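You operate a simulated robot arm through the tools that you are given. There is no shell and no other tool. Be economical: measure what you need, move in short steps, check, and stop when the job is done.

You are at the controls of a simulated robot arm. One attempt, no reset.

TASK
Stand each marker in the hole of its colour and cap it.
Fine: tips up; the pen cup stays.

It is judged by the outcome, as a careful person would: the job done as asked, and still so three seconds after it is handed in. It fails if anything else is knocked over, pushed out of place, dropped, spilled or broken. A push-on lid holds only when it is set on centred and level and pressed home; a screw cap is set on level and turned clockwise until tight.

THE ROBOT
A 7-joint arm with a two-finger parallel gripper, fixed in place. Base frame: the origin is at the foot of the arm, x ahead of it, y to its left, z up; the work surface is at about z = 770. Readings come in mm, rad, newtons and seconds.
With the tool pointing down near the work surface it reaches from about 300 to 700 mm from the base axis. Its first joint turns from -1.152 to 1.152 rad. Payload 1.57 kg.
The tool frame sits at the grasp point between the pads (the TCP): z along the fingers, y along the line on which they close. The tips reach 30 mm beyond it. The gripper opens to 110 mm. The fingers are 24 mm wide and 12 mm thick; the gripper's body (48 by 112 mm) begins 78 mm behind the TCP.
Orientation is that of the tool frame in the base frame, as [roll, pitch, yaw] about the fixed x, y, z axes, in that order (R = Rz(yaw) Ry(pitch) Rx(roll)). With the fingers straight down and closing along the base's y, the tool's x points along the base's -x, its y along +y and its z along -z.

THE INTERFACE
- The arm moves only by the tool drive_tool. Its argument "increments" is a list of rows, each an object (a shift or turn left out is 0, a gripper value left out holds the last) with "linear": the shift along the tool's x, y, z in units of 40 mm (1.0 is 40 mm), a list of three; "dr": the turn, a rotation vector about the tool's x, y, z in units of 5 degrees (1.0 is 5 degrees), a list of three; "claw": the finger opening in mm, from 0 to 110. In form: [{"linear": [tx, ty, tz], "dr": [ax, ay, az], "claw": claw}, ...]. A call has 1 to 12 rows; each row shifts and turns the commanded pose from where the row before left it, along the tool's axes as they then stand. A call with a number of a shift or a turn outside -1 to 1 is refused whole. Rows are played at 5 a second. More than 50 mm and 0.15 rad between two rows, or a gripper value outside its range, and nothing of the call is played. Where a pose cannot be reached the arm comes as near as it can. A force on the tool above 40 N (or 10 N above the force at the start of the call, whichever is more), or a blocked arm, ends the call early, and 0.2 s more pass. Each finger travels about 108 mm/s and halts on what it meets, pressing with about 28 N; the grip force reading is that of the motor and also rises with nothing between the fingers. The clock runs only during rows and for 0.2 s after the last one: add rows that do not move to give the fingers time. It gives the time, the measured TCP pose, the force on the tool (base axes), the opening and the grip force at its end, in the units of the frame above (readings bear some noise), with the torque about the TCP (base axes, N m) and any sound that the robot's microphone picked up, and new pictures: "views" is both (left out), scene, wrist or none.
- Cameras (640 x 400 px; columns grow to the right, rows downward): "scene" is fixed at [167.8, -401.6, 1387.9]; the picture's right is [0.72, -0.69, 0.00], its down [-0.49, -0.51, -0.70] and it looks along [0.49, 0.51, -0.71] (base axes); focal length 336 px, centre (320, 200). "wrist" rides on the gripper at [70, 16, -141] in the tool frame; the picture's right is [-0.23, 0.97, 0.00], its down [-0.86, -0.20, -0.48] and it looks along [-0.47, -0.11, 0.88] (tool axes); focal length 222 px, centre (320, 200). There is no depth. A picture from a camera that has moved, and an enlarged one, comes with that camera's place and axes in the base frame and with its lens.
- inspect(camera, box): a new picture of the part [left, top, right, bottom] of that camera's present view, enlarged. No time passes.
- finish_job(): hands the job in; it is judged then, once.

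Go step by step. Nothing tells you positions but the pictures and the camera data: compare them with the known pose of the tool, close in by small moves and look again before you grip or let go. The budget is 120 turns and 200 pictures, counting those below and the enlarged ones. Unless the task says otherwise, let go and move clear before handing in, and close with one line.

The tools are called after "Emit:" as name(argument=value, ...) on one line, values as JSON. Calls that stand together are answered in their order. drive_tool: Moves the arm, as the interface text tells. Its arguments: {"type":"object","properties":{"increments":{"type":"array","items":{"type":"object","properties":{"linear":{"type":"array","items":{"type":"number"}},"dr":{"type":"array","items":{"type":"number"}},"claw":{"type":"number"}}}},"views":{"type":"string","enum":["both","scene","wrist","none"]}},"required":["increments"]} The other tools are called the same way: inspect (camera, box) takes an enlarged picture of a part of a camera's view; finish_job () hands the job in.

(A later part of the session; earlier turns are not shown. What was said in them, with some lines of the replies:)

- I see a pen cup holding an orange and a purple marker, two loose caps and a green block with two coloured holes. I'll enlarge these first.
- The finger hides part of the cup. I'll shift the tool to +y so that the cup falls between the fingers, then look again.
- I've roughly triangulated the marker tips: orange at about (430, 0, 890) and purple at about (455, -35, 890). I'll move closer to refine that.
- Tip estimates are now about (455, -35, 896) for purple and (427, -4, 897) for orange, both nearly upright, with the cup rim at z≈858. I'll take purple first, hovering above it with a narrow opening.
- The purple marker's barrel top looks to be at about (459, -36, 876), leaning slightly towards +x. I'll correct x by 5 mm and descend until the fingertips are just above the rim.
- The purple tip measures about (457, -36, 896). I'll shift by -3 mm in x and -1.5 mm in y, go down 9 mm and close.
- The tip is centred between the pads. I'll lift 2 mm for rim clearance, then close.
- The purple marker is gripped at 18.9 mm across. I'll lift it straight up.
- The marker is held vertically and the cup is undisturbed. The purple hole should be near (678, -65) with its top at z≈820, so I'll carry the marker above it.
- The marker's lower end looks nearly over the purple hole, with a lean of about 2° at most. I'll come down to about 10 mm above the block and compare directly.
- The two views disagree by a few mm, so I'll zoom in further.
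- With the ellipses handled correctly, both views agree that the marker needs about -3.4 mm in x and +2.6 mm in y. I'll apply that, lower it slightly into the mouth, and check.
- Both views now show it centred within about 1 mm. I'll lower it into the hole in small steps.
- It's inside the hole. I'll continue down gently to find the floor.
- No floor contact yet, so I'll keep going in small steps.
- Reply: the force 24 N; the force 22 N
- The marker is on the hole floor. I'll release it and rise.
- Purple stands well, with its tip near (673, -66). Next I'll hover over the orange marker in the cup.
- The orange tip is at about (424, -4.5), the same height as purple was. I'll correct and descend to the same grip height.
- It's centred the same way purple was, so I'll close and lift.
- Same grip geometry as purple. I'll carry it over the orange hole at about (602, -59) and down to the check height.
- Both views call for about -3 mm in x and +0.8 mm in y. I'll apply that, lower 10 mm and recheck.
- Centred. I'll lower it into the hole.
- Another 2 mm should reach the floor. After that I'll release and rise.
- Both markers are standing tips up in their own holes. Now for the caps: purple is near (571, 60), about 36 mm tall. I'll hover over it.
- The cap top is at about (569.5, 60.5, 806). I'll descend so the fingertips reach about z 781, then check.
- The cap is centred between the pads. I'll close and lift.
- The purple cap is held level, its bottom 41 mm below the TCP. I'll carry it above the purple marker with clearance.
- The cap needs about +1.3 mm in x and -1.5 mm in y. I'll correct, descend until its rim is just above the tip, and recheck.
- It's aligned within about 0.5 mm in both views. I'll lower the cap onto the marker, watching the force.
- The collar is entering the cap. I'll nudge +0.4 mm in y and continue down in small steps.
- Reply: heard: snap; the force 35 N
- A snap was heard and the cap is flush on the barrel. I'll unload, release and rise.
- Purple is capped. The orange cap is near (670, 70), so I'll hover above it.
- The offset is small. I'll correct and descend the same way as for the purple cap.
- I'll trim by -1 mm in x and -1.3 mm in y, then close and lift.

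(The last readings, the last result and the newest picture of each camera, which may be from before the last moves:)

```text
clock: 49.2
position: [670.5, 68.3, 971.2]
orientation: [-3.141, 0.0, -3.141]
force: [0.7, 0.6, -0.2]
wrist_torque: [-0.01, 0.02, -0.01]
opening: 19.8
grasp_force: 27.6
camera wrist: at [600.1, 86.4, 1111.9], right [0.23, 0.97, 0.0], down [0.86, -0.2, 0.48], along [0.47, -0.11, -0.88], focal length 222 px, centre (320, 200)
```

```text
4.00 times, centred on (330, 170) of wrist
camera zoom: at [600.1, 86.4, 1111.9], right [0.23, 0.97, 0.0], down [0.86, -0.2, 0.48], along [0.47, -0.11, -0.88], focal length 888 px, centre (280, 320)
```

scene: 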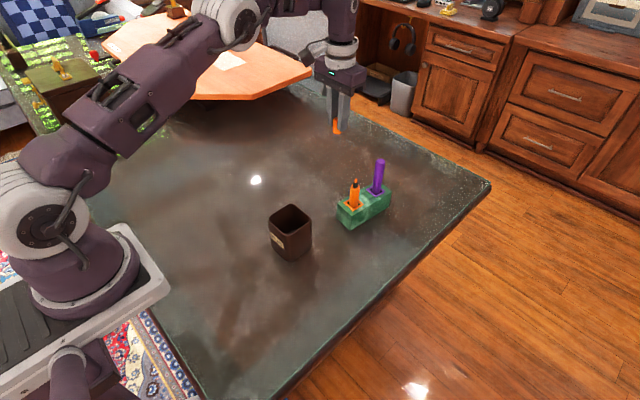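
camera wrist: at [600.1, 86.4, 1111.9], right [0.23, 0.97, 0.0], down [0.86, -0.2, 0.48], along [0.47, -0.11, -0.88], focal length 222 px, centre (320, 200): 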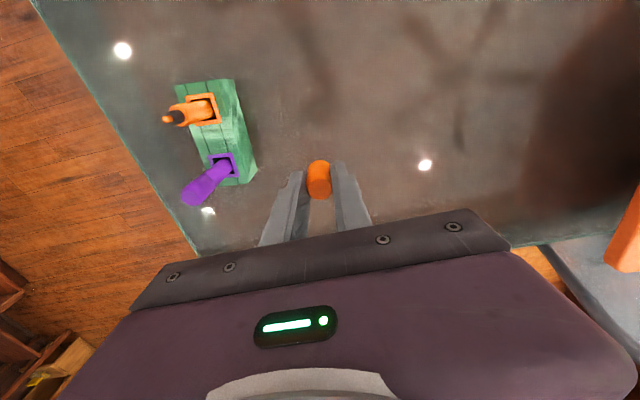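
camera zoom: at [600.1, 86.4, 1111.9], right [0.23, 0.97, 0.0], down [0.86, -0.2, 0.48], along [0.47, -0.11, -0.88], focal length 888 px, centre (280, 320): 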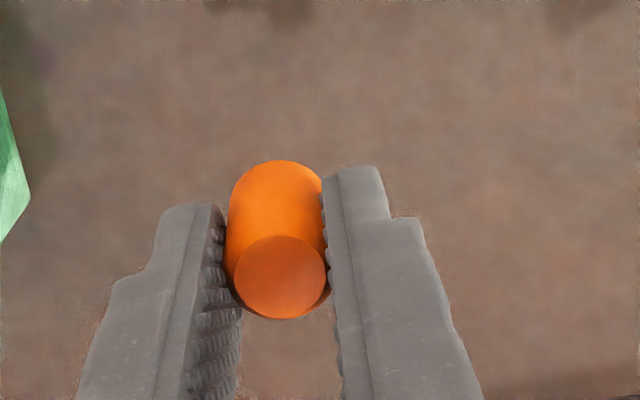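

The orange cap is held. I'll carry it above the orange marker, approaching from the +y side clear of the purple one.

Emit:
drive_tool(increments=[{"linear": [0.87, 0, 0]}, {"linear": [0.86, -0.3, 0]}, {"linear": [0, -0.9, 0]}, {"linear": [0, -0.9, 0]}, {"linear": [0, -0.9, 0]}, {"linear": [0, -0.18, 0]}, {}, {}])

Emit:
inspect(camera="wrist", box=[270, 110, 370, 210])

Emit:
inspect(camera="scene", box=[325, 130, 385, 210])

```text
clock: 51.0
position: [601.2, -59.3, 972.2]
orientation: [3.141, 0.002, -3.141]
force: [1.1, -0.2, -0.5]
wrist_torque: [-0.01, 0.02, 0.01]
opening: 19.9
grasp_force: 28.4
camera wrist: at [530.5, -41.8, 1112.3], right [0.23, 0.97, 0.0], down [0.86, -0.2, 0.48], along [0.47, -0.11, -0.88], focal length 222 px, centre (320, 200)
```

scene: 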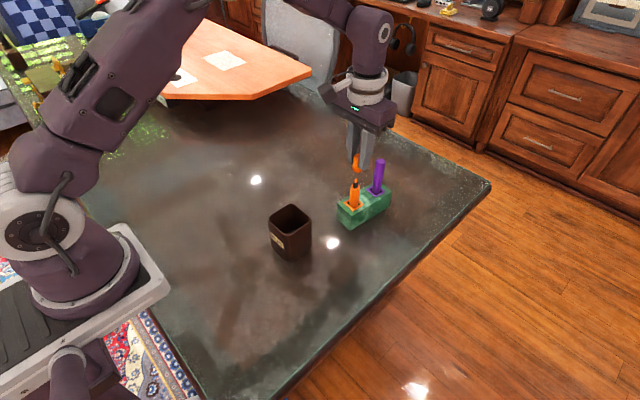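
wrist: 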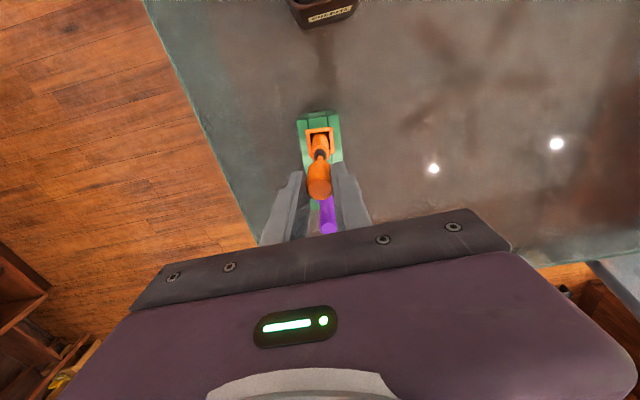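

```text
4.00 times, centred on (320, 160) of wrist
camera zoom: at [530.5, -41.8, 1112.3], right [0.23, 0.97, 0.0], down [0.86, -0.2, 0.48], along [0.47, -0.11, -0.88], focal length 888 px, centre (320, 360)
```

zoom: 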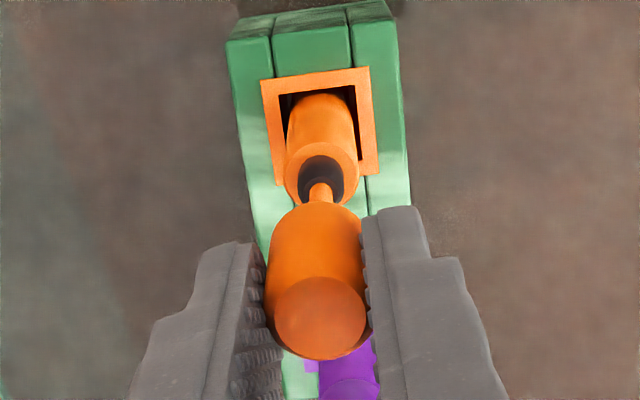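

```text
5.00 times, centred on (355, 170) of scene
camera zoom: at [167.8, -401.6, 1387.9], right [0.72, -0.69, 0.0], down [-0.49, -0.51, -0.7], along [0.49, 0.51, -0.71], focal length 1679 px, centre (145, 350)
```

zoom: 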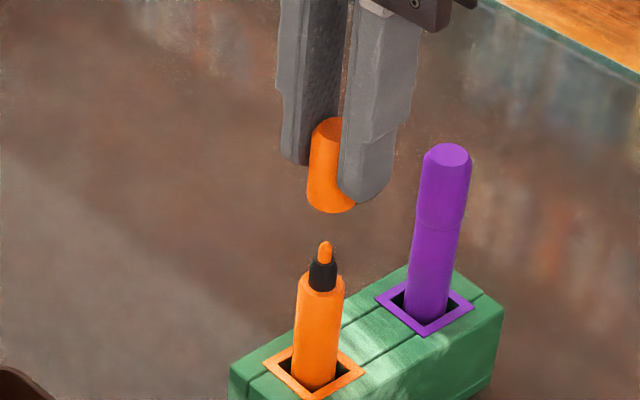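

The cap needs about +1.3 mm in y. I'll correct, descend to just above the tip, and recheck.

Emit:
drive_tool(increments=[{"linear": [-0.008, 0.033, 0.3]}, {"linear": [0, 0, 0.3]}, {}], views="none")

Emit:
inspect(camera="wrist", box=[295, 120, 345, 170])

Emit:
inspect(camera="scene", box=[335, 155, 375, 195])

```text
clock: 51.8
position: [600.6, -57.2, 947.0]
orientation: [3.141, 0.001, -3.14]
force: [0.3, -0.1, 0.3]
wrist_torque: [-0.02, -0.01, -0.01]
opening: 19.8
grasp_force: 28.4
```

```text
8.00 times, centred on (320, 145) of wrist
camera zoom: at [530.2, -39.5, 1087.8], right [0.23, 0.97, 0.0], down [0.86, -0.2, 0.48], along [0.47, -0.11, -0.88], focal length 1777 px, centre (320, 640)
```

zoom: 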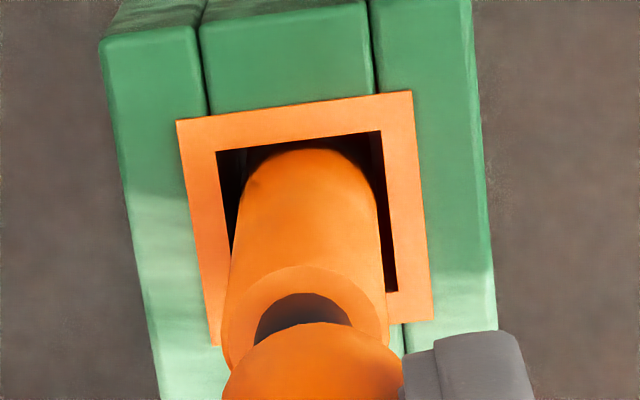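

```text
10.00 times, centred on (355, 175) of scene
camera zoom: at [167.8, -401.6, 1387.9], right [0.72, -0.69, 0.0], down [-0.49, -0.51, -0.7], along [0.49, 0.51, -0.71], focal length 3358 px, centre (-30, 450)
```

zoom: 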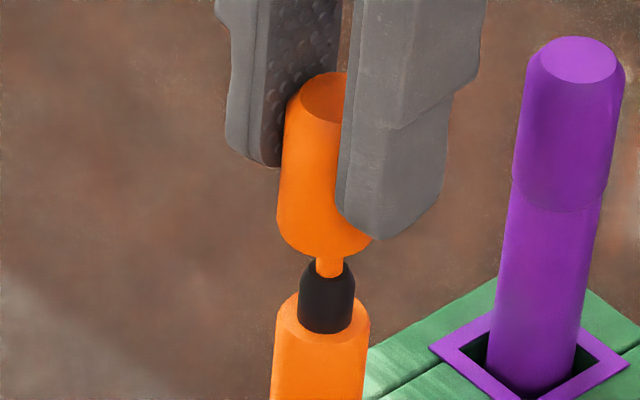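

Both views now say +1.3 mm in x and -1.3 mm in y. I'll apply that and look again while the cap is still above the tip.

Emit:
drive_tool(increments=[{"linear": [-0.033, -0.033, 0]}, {}], views="none")

Emit:
inspect(camera="wrist", box=[295, 120, 345, 170])

Emit:
inspect(camera="scene", box=[335, 155, 375, 195])

```text
clock: 52.4
position: [602.5, -57.5, 946.5]
orientation: [-3.141, 0.0, 3.141]
force: [-0.3, -0.3, 0.0]
wrist_torque: [-0.01, -0.01, -0.02]
opening: 20.0
grasp_force: 28.2
```

```text
8.00 times, centred on (320, 145) of wrist
camera zoom: at [531.5, -40.8, 1088.3], right [0.23, 0.97, 0.0], down [0.86, -0.2, 0.48], along [0.47, -0.11, -0.88], focal length 1777 px, centre (320, 640)
```

zoom: 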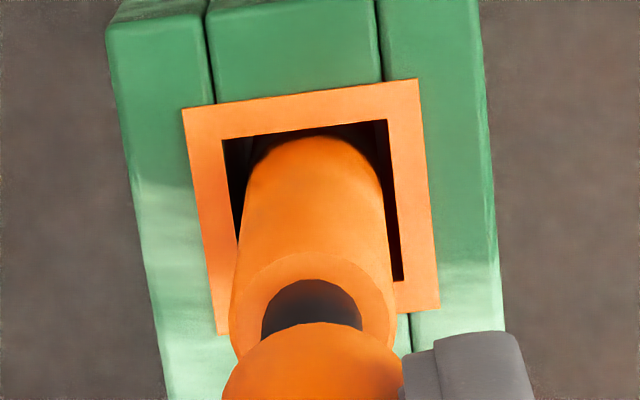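

```text
10.00 times, centred on (355, 175) of scene
camera zoom: at [167.8, -401.6, 1387.9], right [0.72, -0.69, 0.0], down [-0.49, -0.51, -0.7], along [0.49, 0.51, -0.71], focal length 3358 px, centre (-30, 450)
```

zoom: 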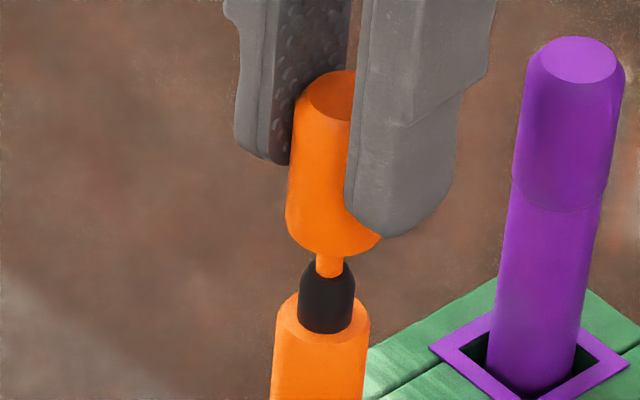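

Aligned. I'll lower it as with purple.

Emit:
drive_tool(increments=[{"linear": [0, 0, 0.25]}, {"linear": [0, 0, 0.2]}, {}], views="none")

Emit:
inspect(camera="scene", box=[335, 155, 375, 195])

Emit:
inspect(camera="wrist", box=[295, 130, 345, 180])

```text
clock: 53.2
position: [603.1, -58.8, 931.2]
orientation: [3.141, 0.003, -3.141]
force: [-3.2, 0.3, 32.2]
wrist_torque: [0.12, 0.27, 0.0]
opening: 20.1
grasp_force: 27.6
```

```text
10.00 times, centred on (355, 175) of scene
camera zoom: at [167.1, -401.5, 1388.0], right [0.72, -0.69, 0.0], down [-0.49, -0.51, -0.7], along [0.49, 0.51, -0.71], focal length 3358 px, centre (-30, 450)
```

zoom: 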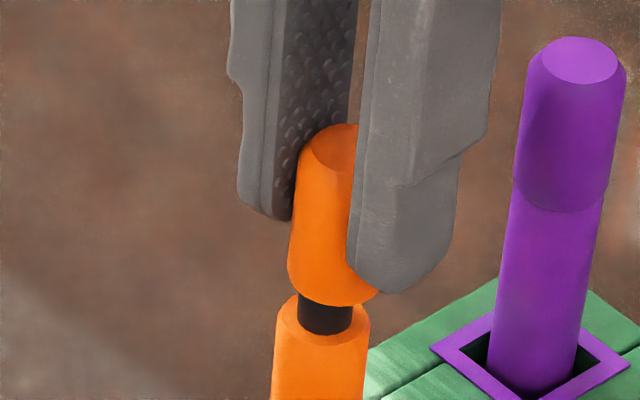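

```text
8.00 times, centred on (320, 155) of wrist
camera zoom: at [532.1, -41.5, 1072.0], right [0.23, 0.97, 0.0], down [0.85, -0.2, 0.48], along [0.47, -0.11, -0.88], focal length 1777 px, centre (320, 560)
```

zoom: 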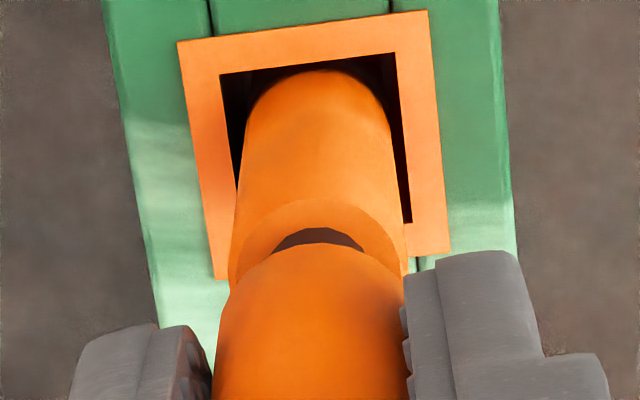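

The cap rim caught on the collar about 1 mm off centre. I'll back up 6 mm and look again.

Emit:
drive_tool(increments=[{"linear": [0, 0, -0.3]}, {}], views="none")

Emit:
inspect(camera="scene", box=[335, 155, 375, 195])

Emit:
inspect(camera="wrist", box=[295, 130, 345, 180])

```text
clock: 53.8
position: [602.3, -57.6, 940.9]
orientation: [-3.14, -0.001, 3.141]
force: [-0.5, -0.5, -0.4]
wrist_torque: [0.01, 0.0, -0.04]
opening: 20.0
grasp_force: 27.8
```

```text
10.00 times, centred on (355, 175) of scene
camera zoom: at [167.8, -401.6, 1387.9], right [0.72, -0.69, 0.0], down [-0.49, -0.51, -0.7], along [0.49, 0.51, -0.71], focal length 3358 px, centre (-30, 450)
```

zoom: 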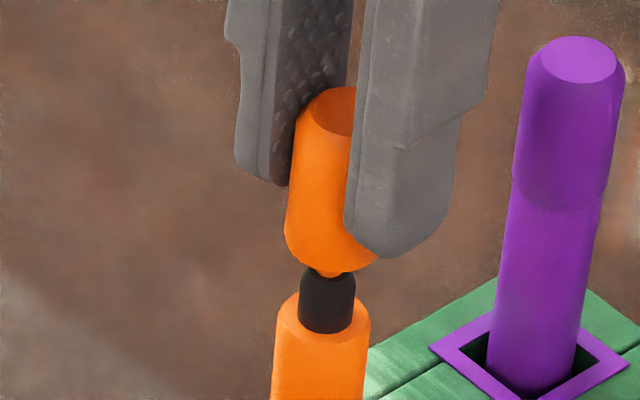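

```text
8.00 times, centred on (320, 155) of wrist
camera zoom: at [532.2, -41.1, 1082.4], right [0.23, 0.97, 0.0], down [0.86, -0.2, 0.48], along [0.46, -0.11, -0.88], focal length 1777 px, centre (320, 560)
```

zoom: 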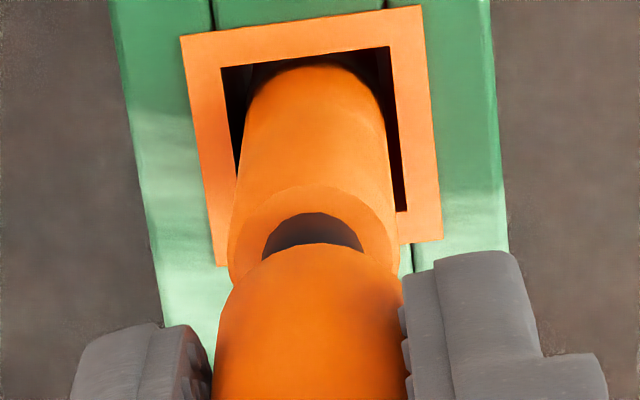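

After backing off, both views show only about 0.4 mm of lateral error. I'll trim slightly and descend in finer steps, checking the force.

Emit:
drive_tool(increments=[{"linear": [0.006, 0.01, 0.1]}, {}], views="none")

Emit:
drive_tool(increments=[{"linear": [0, 0, 0.08]}, {}], views="none")

Emit:
inspect(camera="scene", box=[335, 155, 375, 195])

Emit:
inspect(camera="wrist", box=[295, 130, 345, 180])

```text
clock: 54.4
position: [602.0, -58.4, 937.0]
orientation: [-3.141, -0.001, -3.141]
force: [0.5, -0.4, -0.1]
wrist_torque: [0.01, 0.03, 0.01]
opening: 19.5
grasp_force: 28.2
```

```text
clock: 55.0
position: [602.7, -57.4, 934.6]
orientation: [3.141, 0.0, 3.142]
force: [-1.1, 0.2, -0.2]
wrist_torque: [-0.01, -0.01, -0.02]
opening: 19.8
grasp_force: 27.8
```

```text
10.00 times, centred on (355, 175) of scene
camera zoom: at [167.8, -401.6, 1387.9], right [0.72, -0.69, 0.0], down [-0.49, -0.51, -0.7], along [0.49, 0.51, -0.71], focal length 3358 px, centre (-30, 450)
```

zoom: 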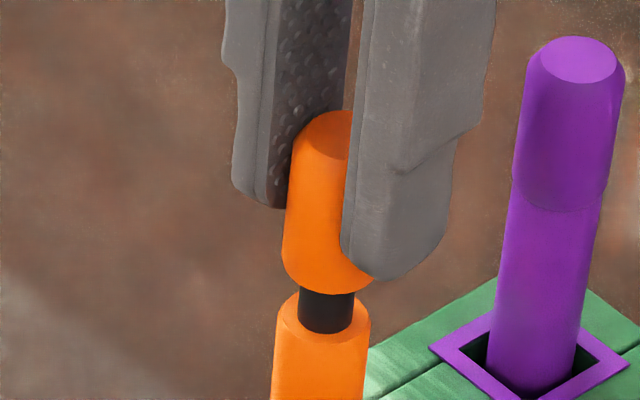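

```text
8.00 times, centred on (320, 155) of wrist
camera zoom: at [531.9, -40.7, 1075.7], right [0.23, 0.97, 0.0], down [0.86, -0.2, 0.48], along [0.47, -0.11, -0.88], focal length 1777 px, centre (320, 560)
```

zoom: 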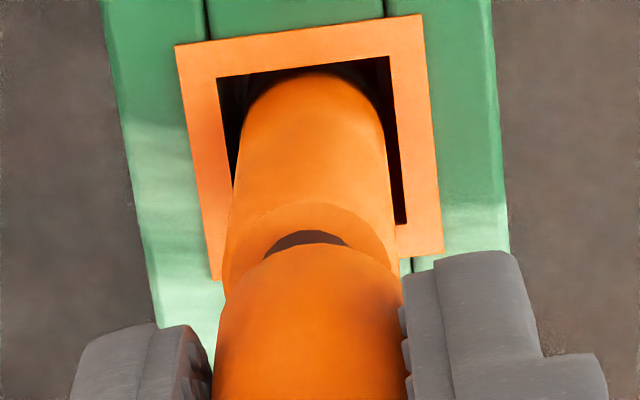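

Well centred, with no force yet. I'll continue in 1.5–2 mm steps.

Emit:
drive_tool(increments=[{"linear": [0, -0.004, 0.05]}, {}], views="none")

Emit:
drive_tool(increments=[{"linear": [0, 0, 0.04]}, {}], views="none")

```text
clock: 55.6
position: [601.2, -58.5, 932.0]
orientation: [3.141, 0.0, 3.141]
force: [-0.5, 0.1, -0.7]
wrist_torque: [0.01, 0.0, -0.02]
opening: 20.0
grasp_force: 28.2
```

```text
clock: 56.2
position: [602.4, -57.1, 931.4]
orientation: [3.141, 0.0, 3.141]
force: [-0.1, -0.9, 5.3]
wrist_torque: [-0.03, 0.03, 0.02]
opening: 19.8
grasp_force: 27.9
```

Light contact again at 931. I'll look closely here.

Emit:
inspect(camera="scene", box=[340, 165, 370, 195])

Emit:
inspect(camera="wrist", box=[300, 140, 340, 180])

```text
13.33 times, centred on (355, 180) of scene
camera zoom: at [167.7, -401.6, 1387.9], right [0.72, -0.69, 0.0], down [-0.49, -0.51, -0.7], along [0.49, 0.51, -0.71], focal length 4477 px, centre (-147, 467)
```

zoom: 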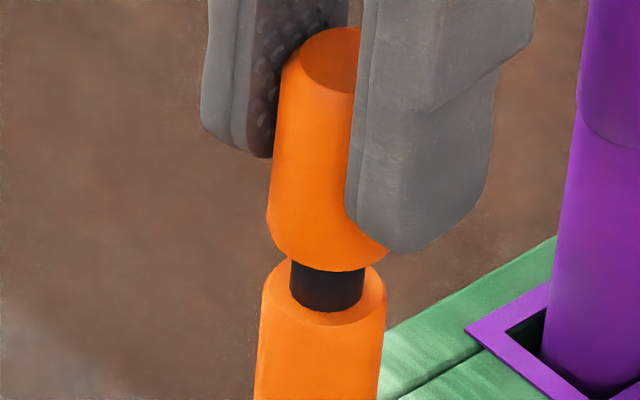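

```text
10.00 times, centred on (320, 160) of wrist
camera zoom: at [531.9, -40.4, 1072.6], right [0.23, 0.97, 0.0], down [0.85, -0.2, 0.48], along [0.47, -0.11, -0.88], focal length 2221 px, centre (320, 600)
```

zoom: 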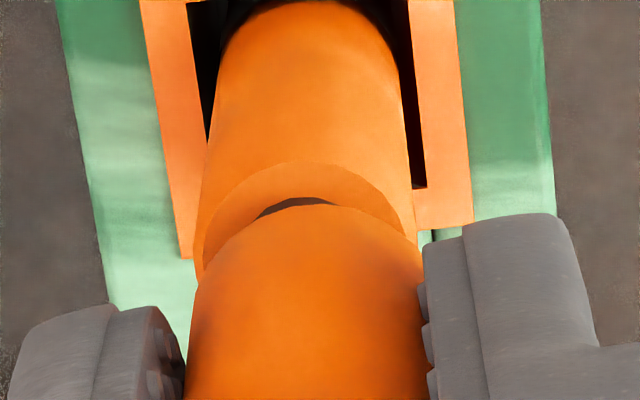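

Both views now suggest about -0.4 mm in y and +0.2 mm in x. I'll back up slightly, shift and retry.

Emit:
drive_tool(increments=[{"linear": [0, 0, -0.05]}, {"linear": [-0.005, -0.012, 0]}, {"linear": [0, 0, 0.05]}, {}], views="none")

Emit:
drive_tool(increments=[{"linear": [0, 0, 0.04]}, {}], views="none")

```text
clock: 57.2
position: [603.9, -57.7, 931.2]
orientation: [3.141, -0.001, -3.14]
force: [0.9, -0.4, -0.4]
wrist_torque: [0.02, 0.02, -0.04]
opening: 19.9
grasp_force: 28.5
```

```text
clock: 57.8
position: [602.1, -57.9, 930.2]
orientation: [3.141, 0.002, 3.141]
force: [-0.2, -0.9, 0.0]
wrist_torque: [-0.01, 0.01, 0.03]
opening: 19.9
grasp_force: 27.7
```

The contact is gone, so the cap has passed the collar edge. I'll continue down.

Emit:
drive_tool(increments=[{"linear": [0, 0, 0.05]}, {}], views="none")

Emit:
drive_tool(increments=[{"linear": [0, 0, 0.05]}, {}], views="none")

Emit:
inspect(camera="scene", box=[335, 155, 375, 195])

```text
clock: 58.4
position: [602.1, -57.5, 927.1]
orientation: [-3.141, 0.0, -3.141]
force: [0.3, -0.4, -0.1]
wrist_torque: [-0.03, 0.0, 0.02]
opening: 20.1
grasp_force: 28.3
```

```text
clock: 59.0
position: [603.1, -58.5, 925.7]
orientation: [3.141, -0.001, 3.141]
force: [1.0, -0.3, -0.6]
wrist_torque: [0.02, -0.01, -0.02]
opening: 19.8
grasp_force: 27.8
```

```text
10.00 times, centred on (355, 175) of scene
camera zoom: at [167.8, -401.6, 1387.9], right [0.72, -0.69, 0.0], down [-0.49, -0.51, -0.7], along [0.49, 0.51, -0.71], focal length 3358 px, centre (-30, 450)
```

zoom: 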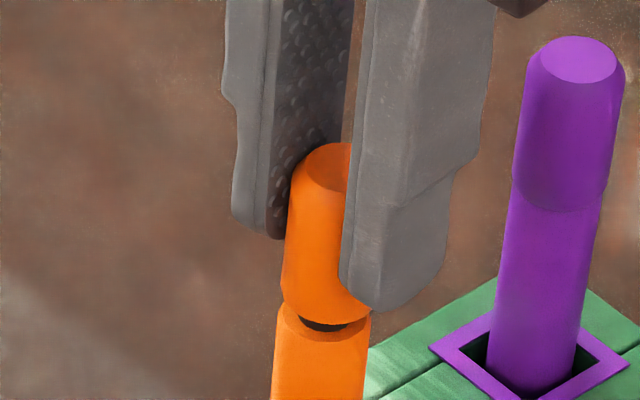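

It's sliding on straight. I'll keep going down until it snaps.

Emit:
drive_tool(increments=[{"linear": [0, 0, 0.05]}, {}], views="none")

Emit:
drive_tool(increments=[{"linear": [0, 0, 0.05]}, {}], views="none")

Emit:
drive_tool(increments=[{"linear": [0, 0, 0.05]}, {}], views="none")

Emit:
inspect(camera="scene", box=[335, 155, 375, 195])

```text
clock: 59.6
position: [601.0, -57.8, 922.4]
orientation: [-3.142, 0.0, 3.141]
force: [0.1, -0.4, 0.6]
wrist_torque: [0.0, 0.07, 0.0]
opening: 20.0
grasp_force: 27.7
```

```text
clock: 60.2
position: [602.5, -57.7, 920.1]
orientation: [-3.141, 0.0, 3.141]
force: [-0.4, 0.2, 0.4]
wrist_torque: [-0.02, 0.0, 0.02]
opening: 20.0
grasp_force: 28.4
```

```text
clock: 60.8
position: [602.6, -58.2, 920.2]
orientation: [-3.141, 0.002, -3.14]
force: [1.8, -0.7, 13.5]
wrist_torque: [-0.13, -0.24, 0.0]
opening: 19.9
grasp_force: 28.1
heard: snap
```

```text
10.00 times, centred on (355, 175) of scene
camera zoom: at [167.6, -401.6, 1388.0], right [0.72, -0.69, 0.0], down [-0.49, -0.51, -0.7], along [0.49, 0.51, -0.71], focal length 3358 px, centre (-30, 450)
```

zoom: 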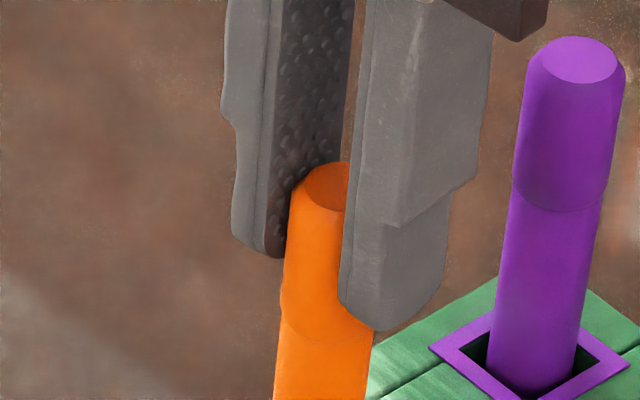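

The orange cap snapped on. I'll press about 2 mm more as I did for purple, then release and move clear.

Emit:
drive_tool(increments=[{"linear": [0, 0, 0.05]}, {}], views="none")

Emit:
drive_tool(increments=[{"linear": [0, 0, -0.07]}, {"claw": 50}, {}, {}, {"linear": [0, 0, -0.5]}, {"linear": [0, 0, -0.8]}, {"linear": [0.5, 0.2, -0.6]}, {"linear": [0.9, 0.5, 0]}, {"linear": [0.9, 0.5, 0]}, {}])

Emit:
inspect(camera="scene", box=[260, 130, 410, 270])

Emit:
inspect(camera="scene", box=[330, 150, 400, 220])

```text
clock: 61.4
position: [602.4, -58.3, 918.4]
orientation: [3.141, 0.004, -3.141]
force: [0.2, 0.0, 34.7]
wrist_torque: [-0.01, -0.11, -0.01]
opening: 20.0
grasp_force: 27.8
```

```text
clock: 63.6
position: [509.5, -9.9, 996.8]
orientation: [-3.141, 0.0, 3.141]
force: [-0.1, -0.4, -0.2]
wrist_torque: [0.01, 0.02, 0.0]
opening: 49.8
grasp_force: 0.1
camera wrist: at [438.8, 7.3, 1137.8], right [0.23, 0.97, 0.0], down [0.85, -0.2, 0.48], along [0.47, -0.11, -0.88], focal length 222 px, centre (320, 200)
```

scene: 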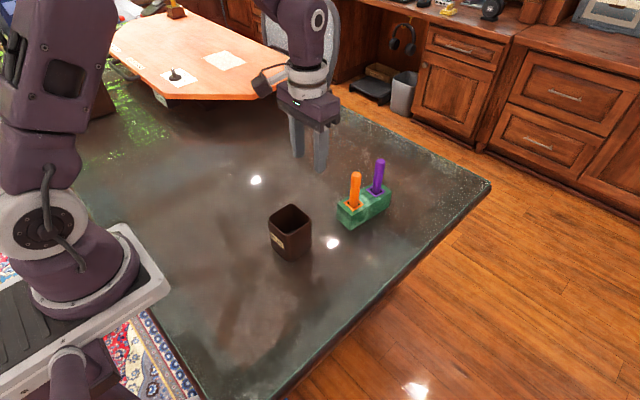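
wrist: 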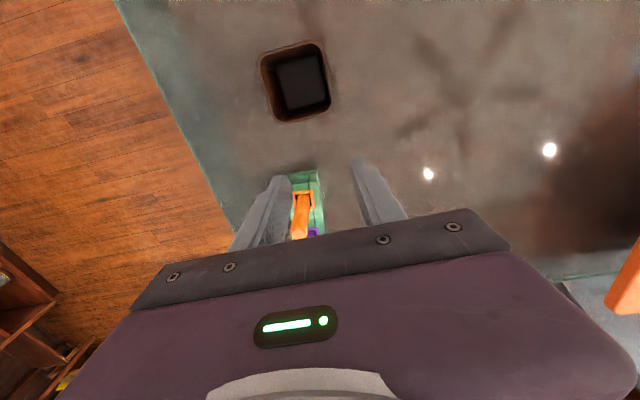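

```text
2.86 times, centred on (335, 200) of scene
camera zoom: at [167.8, -401.6, 1387.9], right [0.72, -0.69, 0.0], down [-0.49, -0.51, -0.7], along [0.49, 0.51, -0.71], focal length 959 px, centre (277, 200)
```

zoom: 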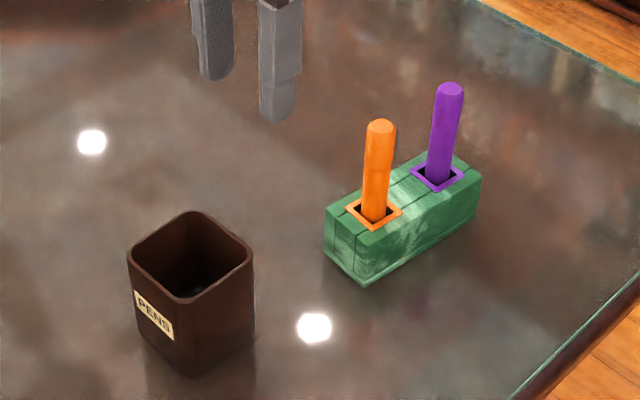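

```text
5.71 times, centred on (365, 185) of scene
camera zoom: at [167.8, -401.6, 1387.9], right [0.72, -0.69, 0.0], down [-0.49, -0.51, -0.7], along [0.49, 0.51, -0.71], focal length 1919 px, centre (63, 286)
```

zoom: 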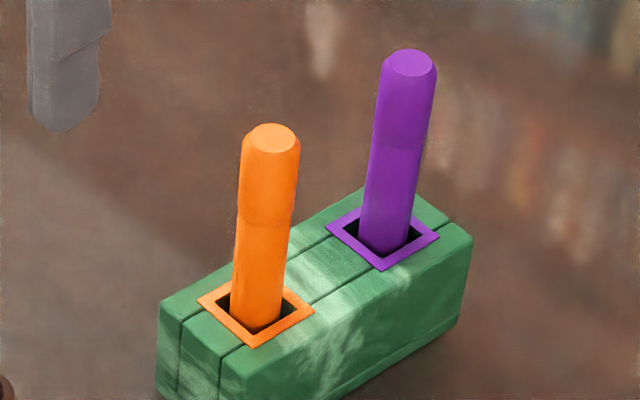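

Both markers stand capped in the holes of their own colour, the pen cup hasn't moved, and the arm is clear. I'm handing in the job.

Emit:
finish_job()

```text
The job is handed in.
```

The orange and purple markers are each standing tip up in the hole of their own colour, and both caps snapped on; the pen cup is where it was.
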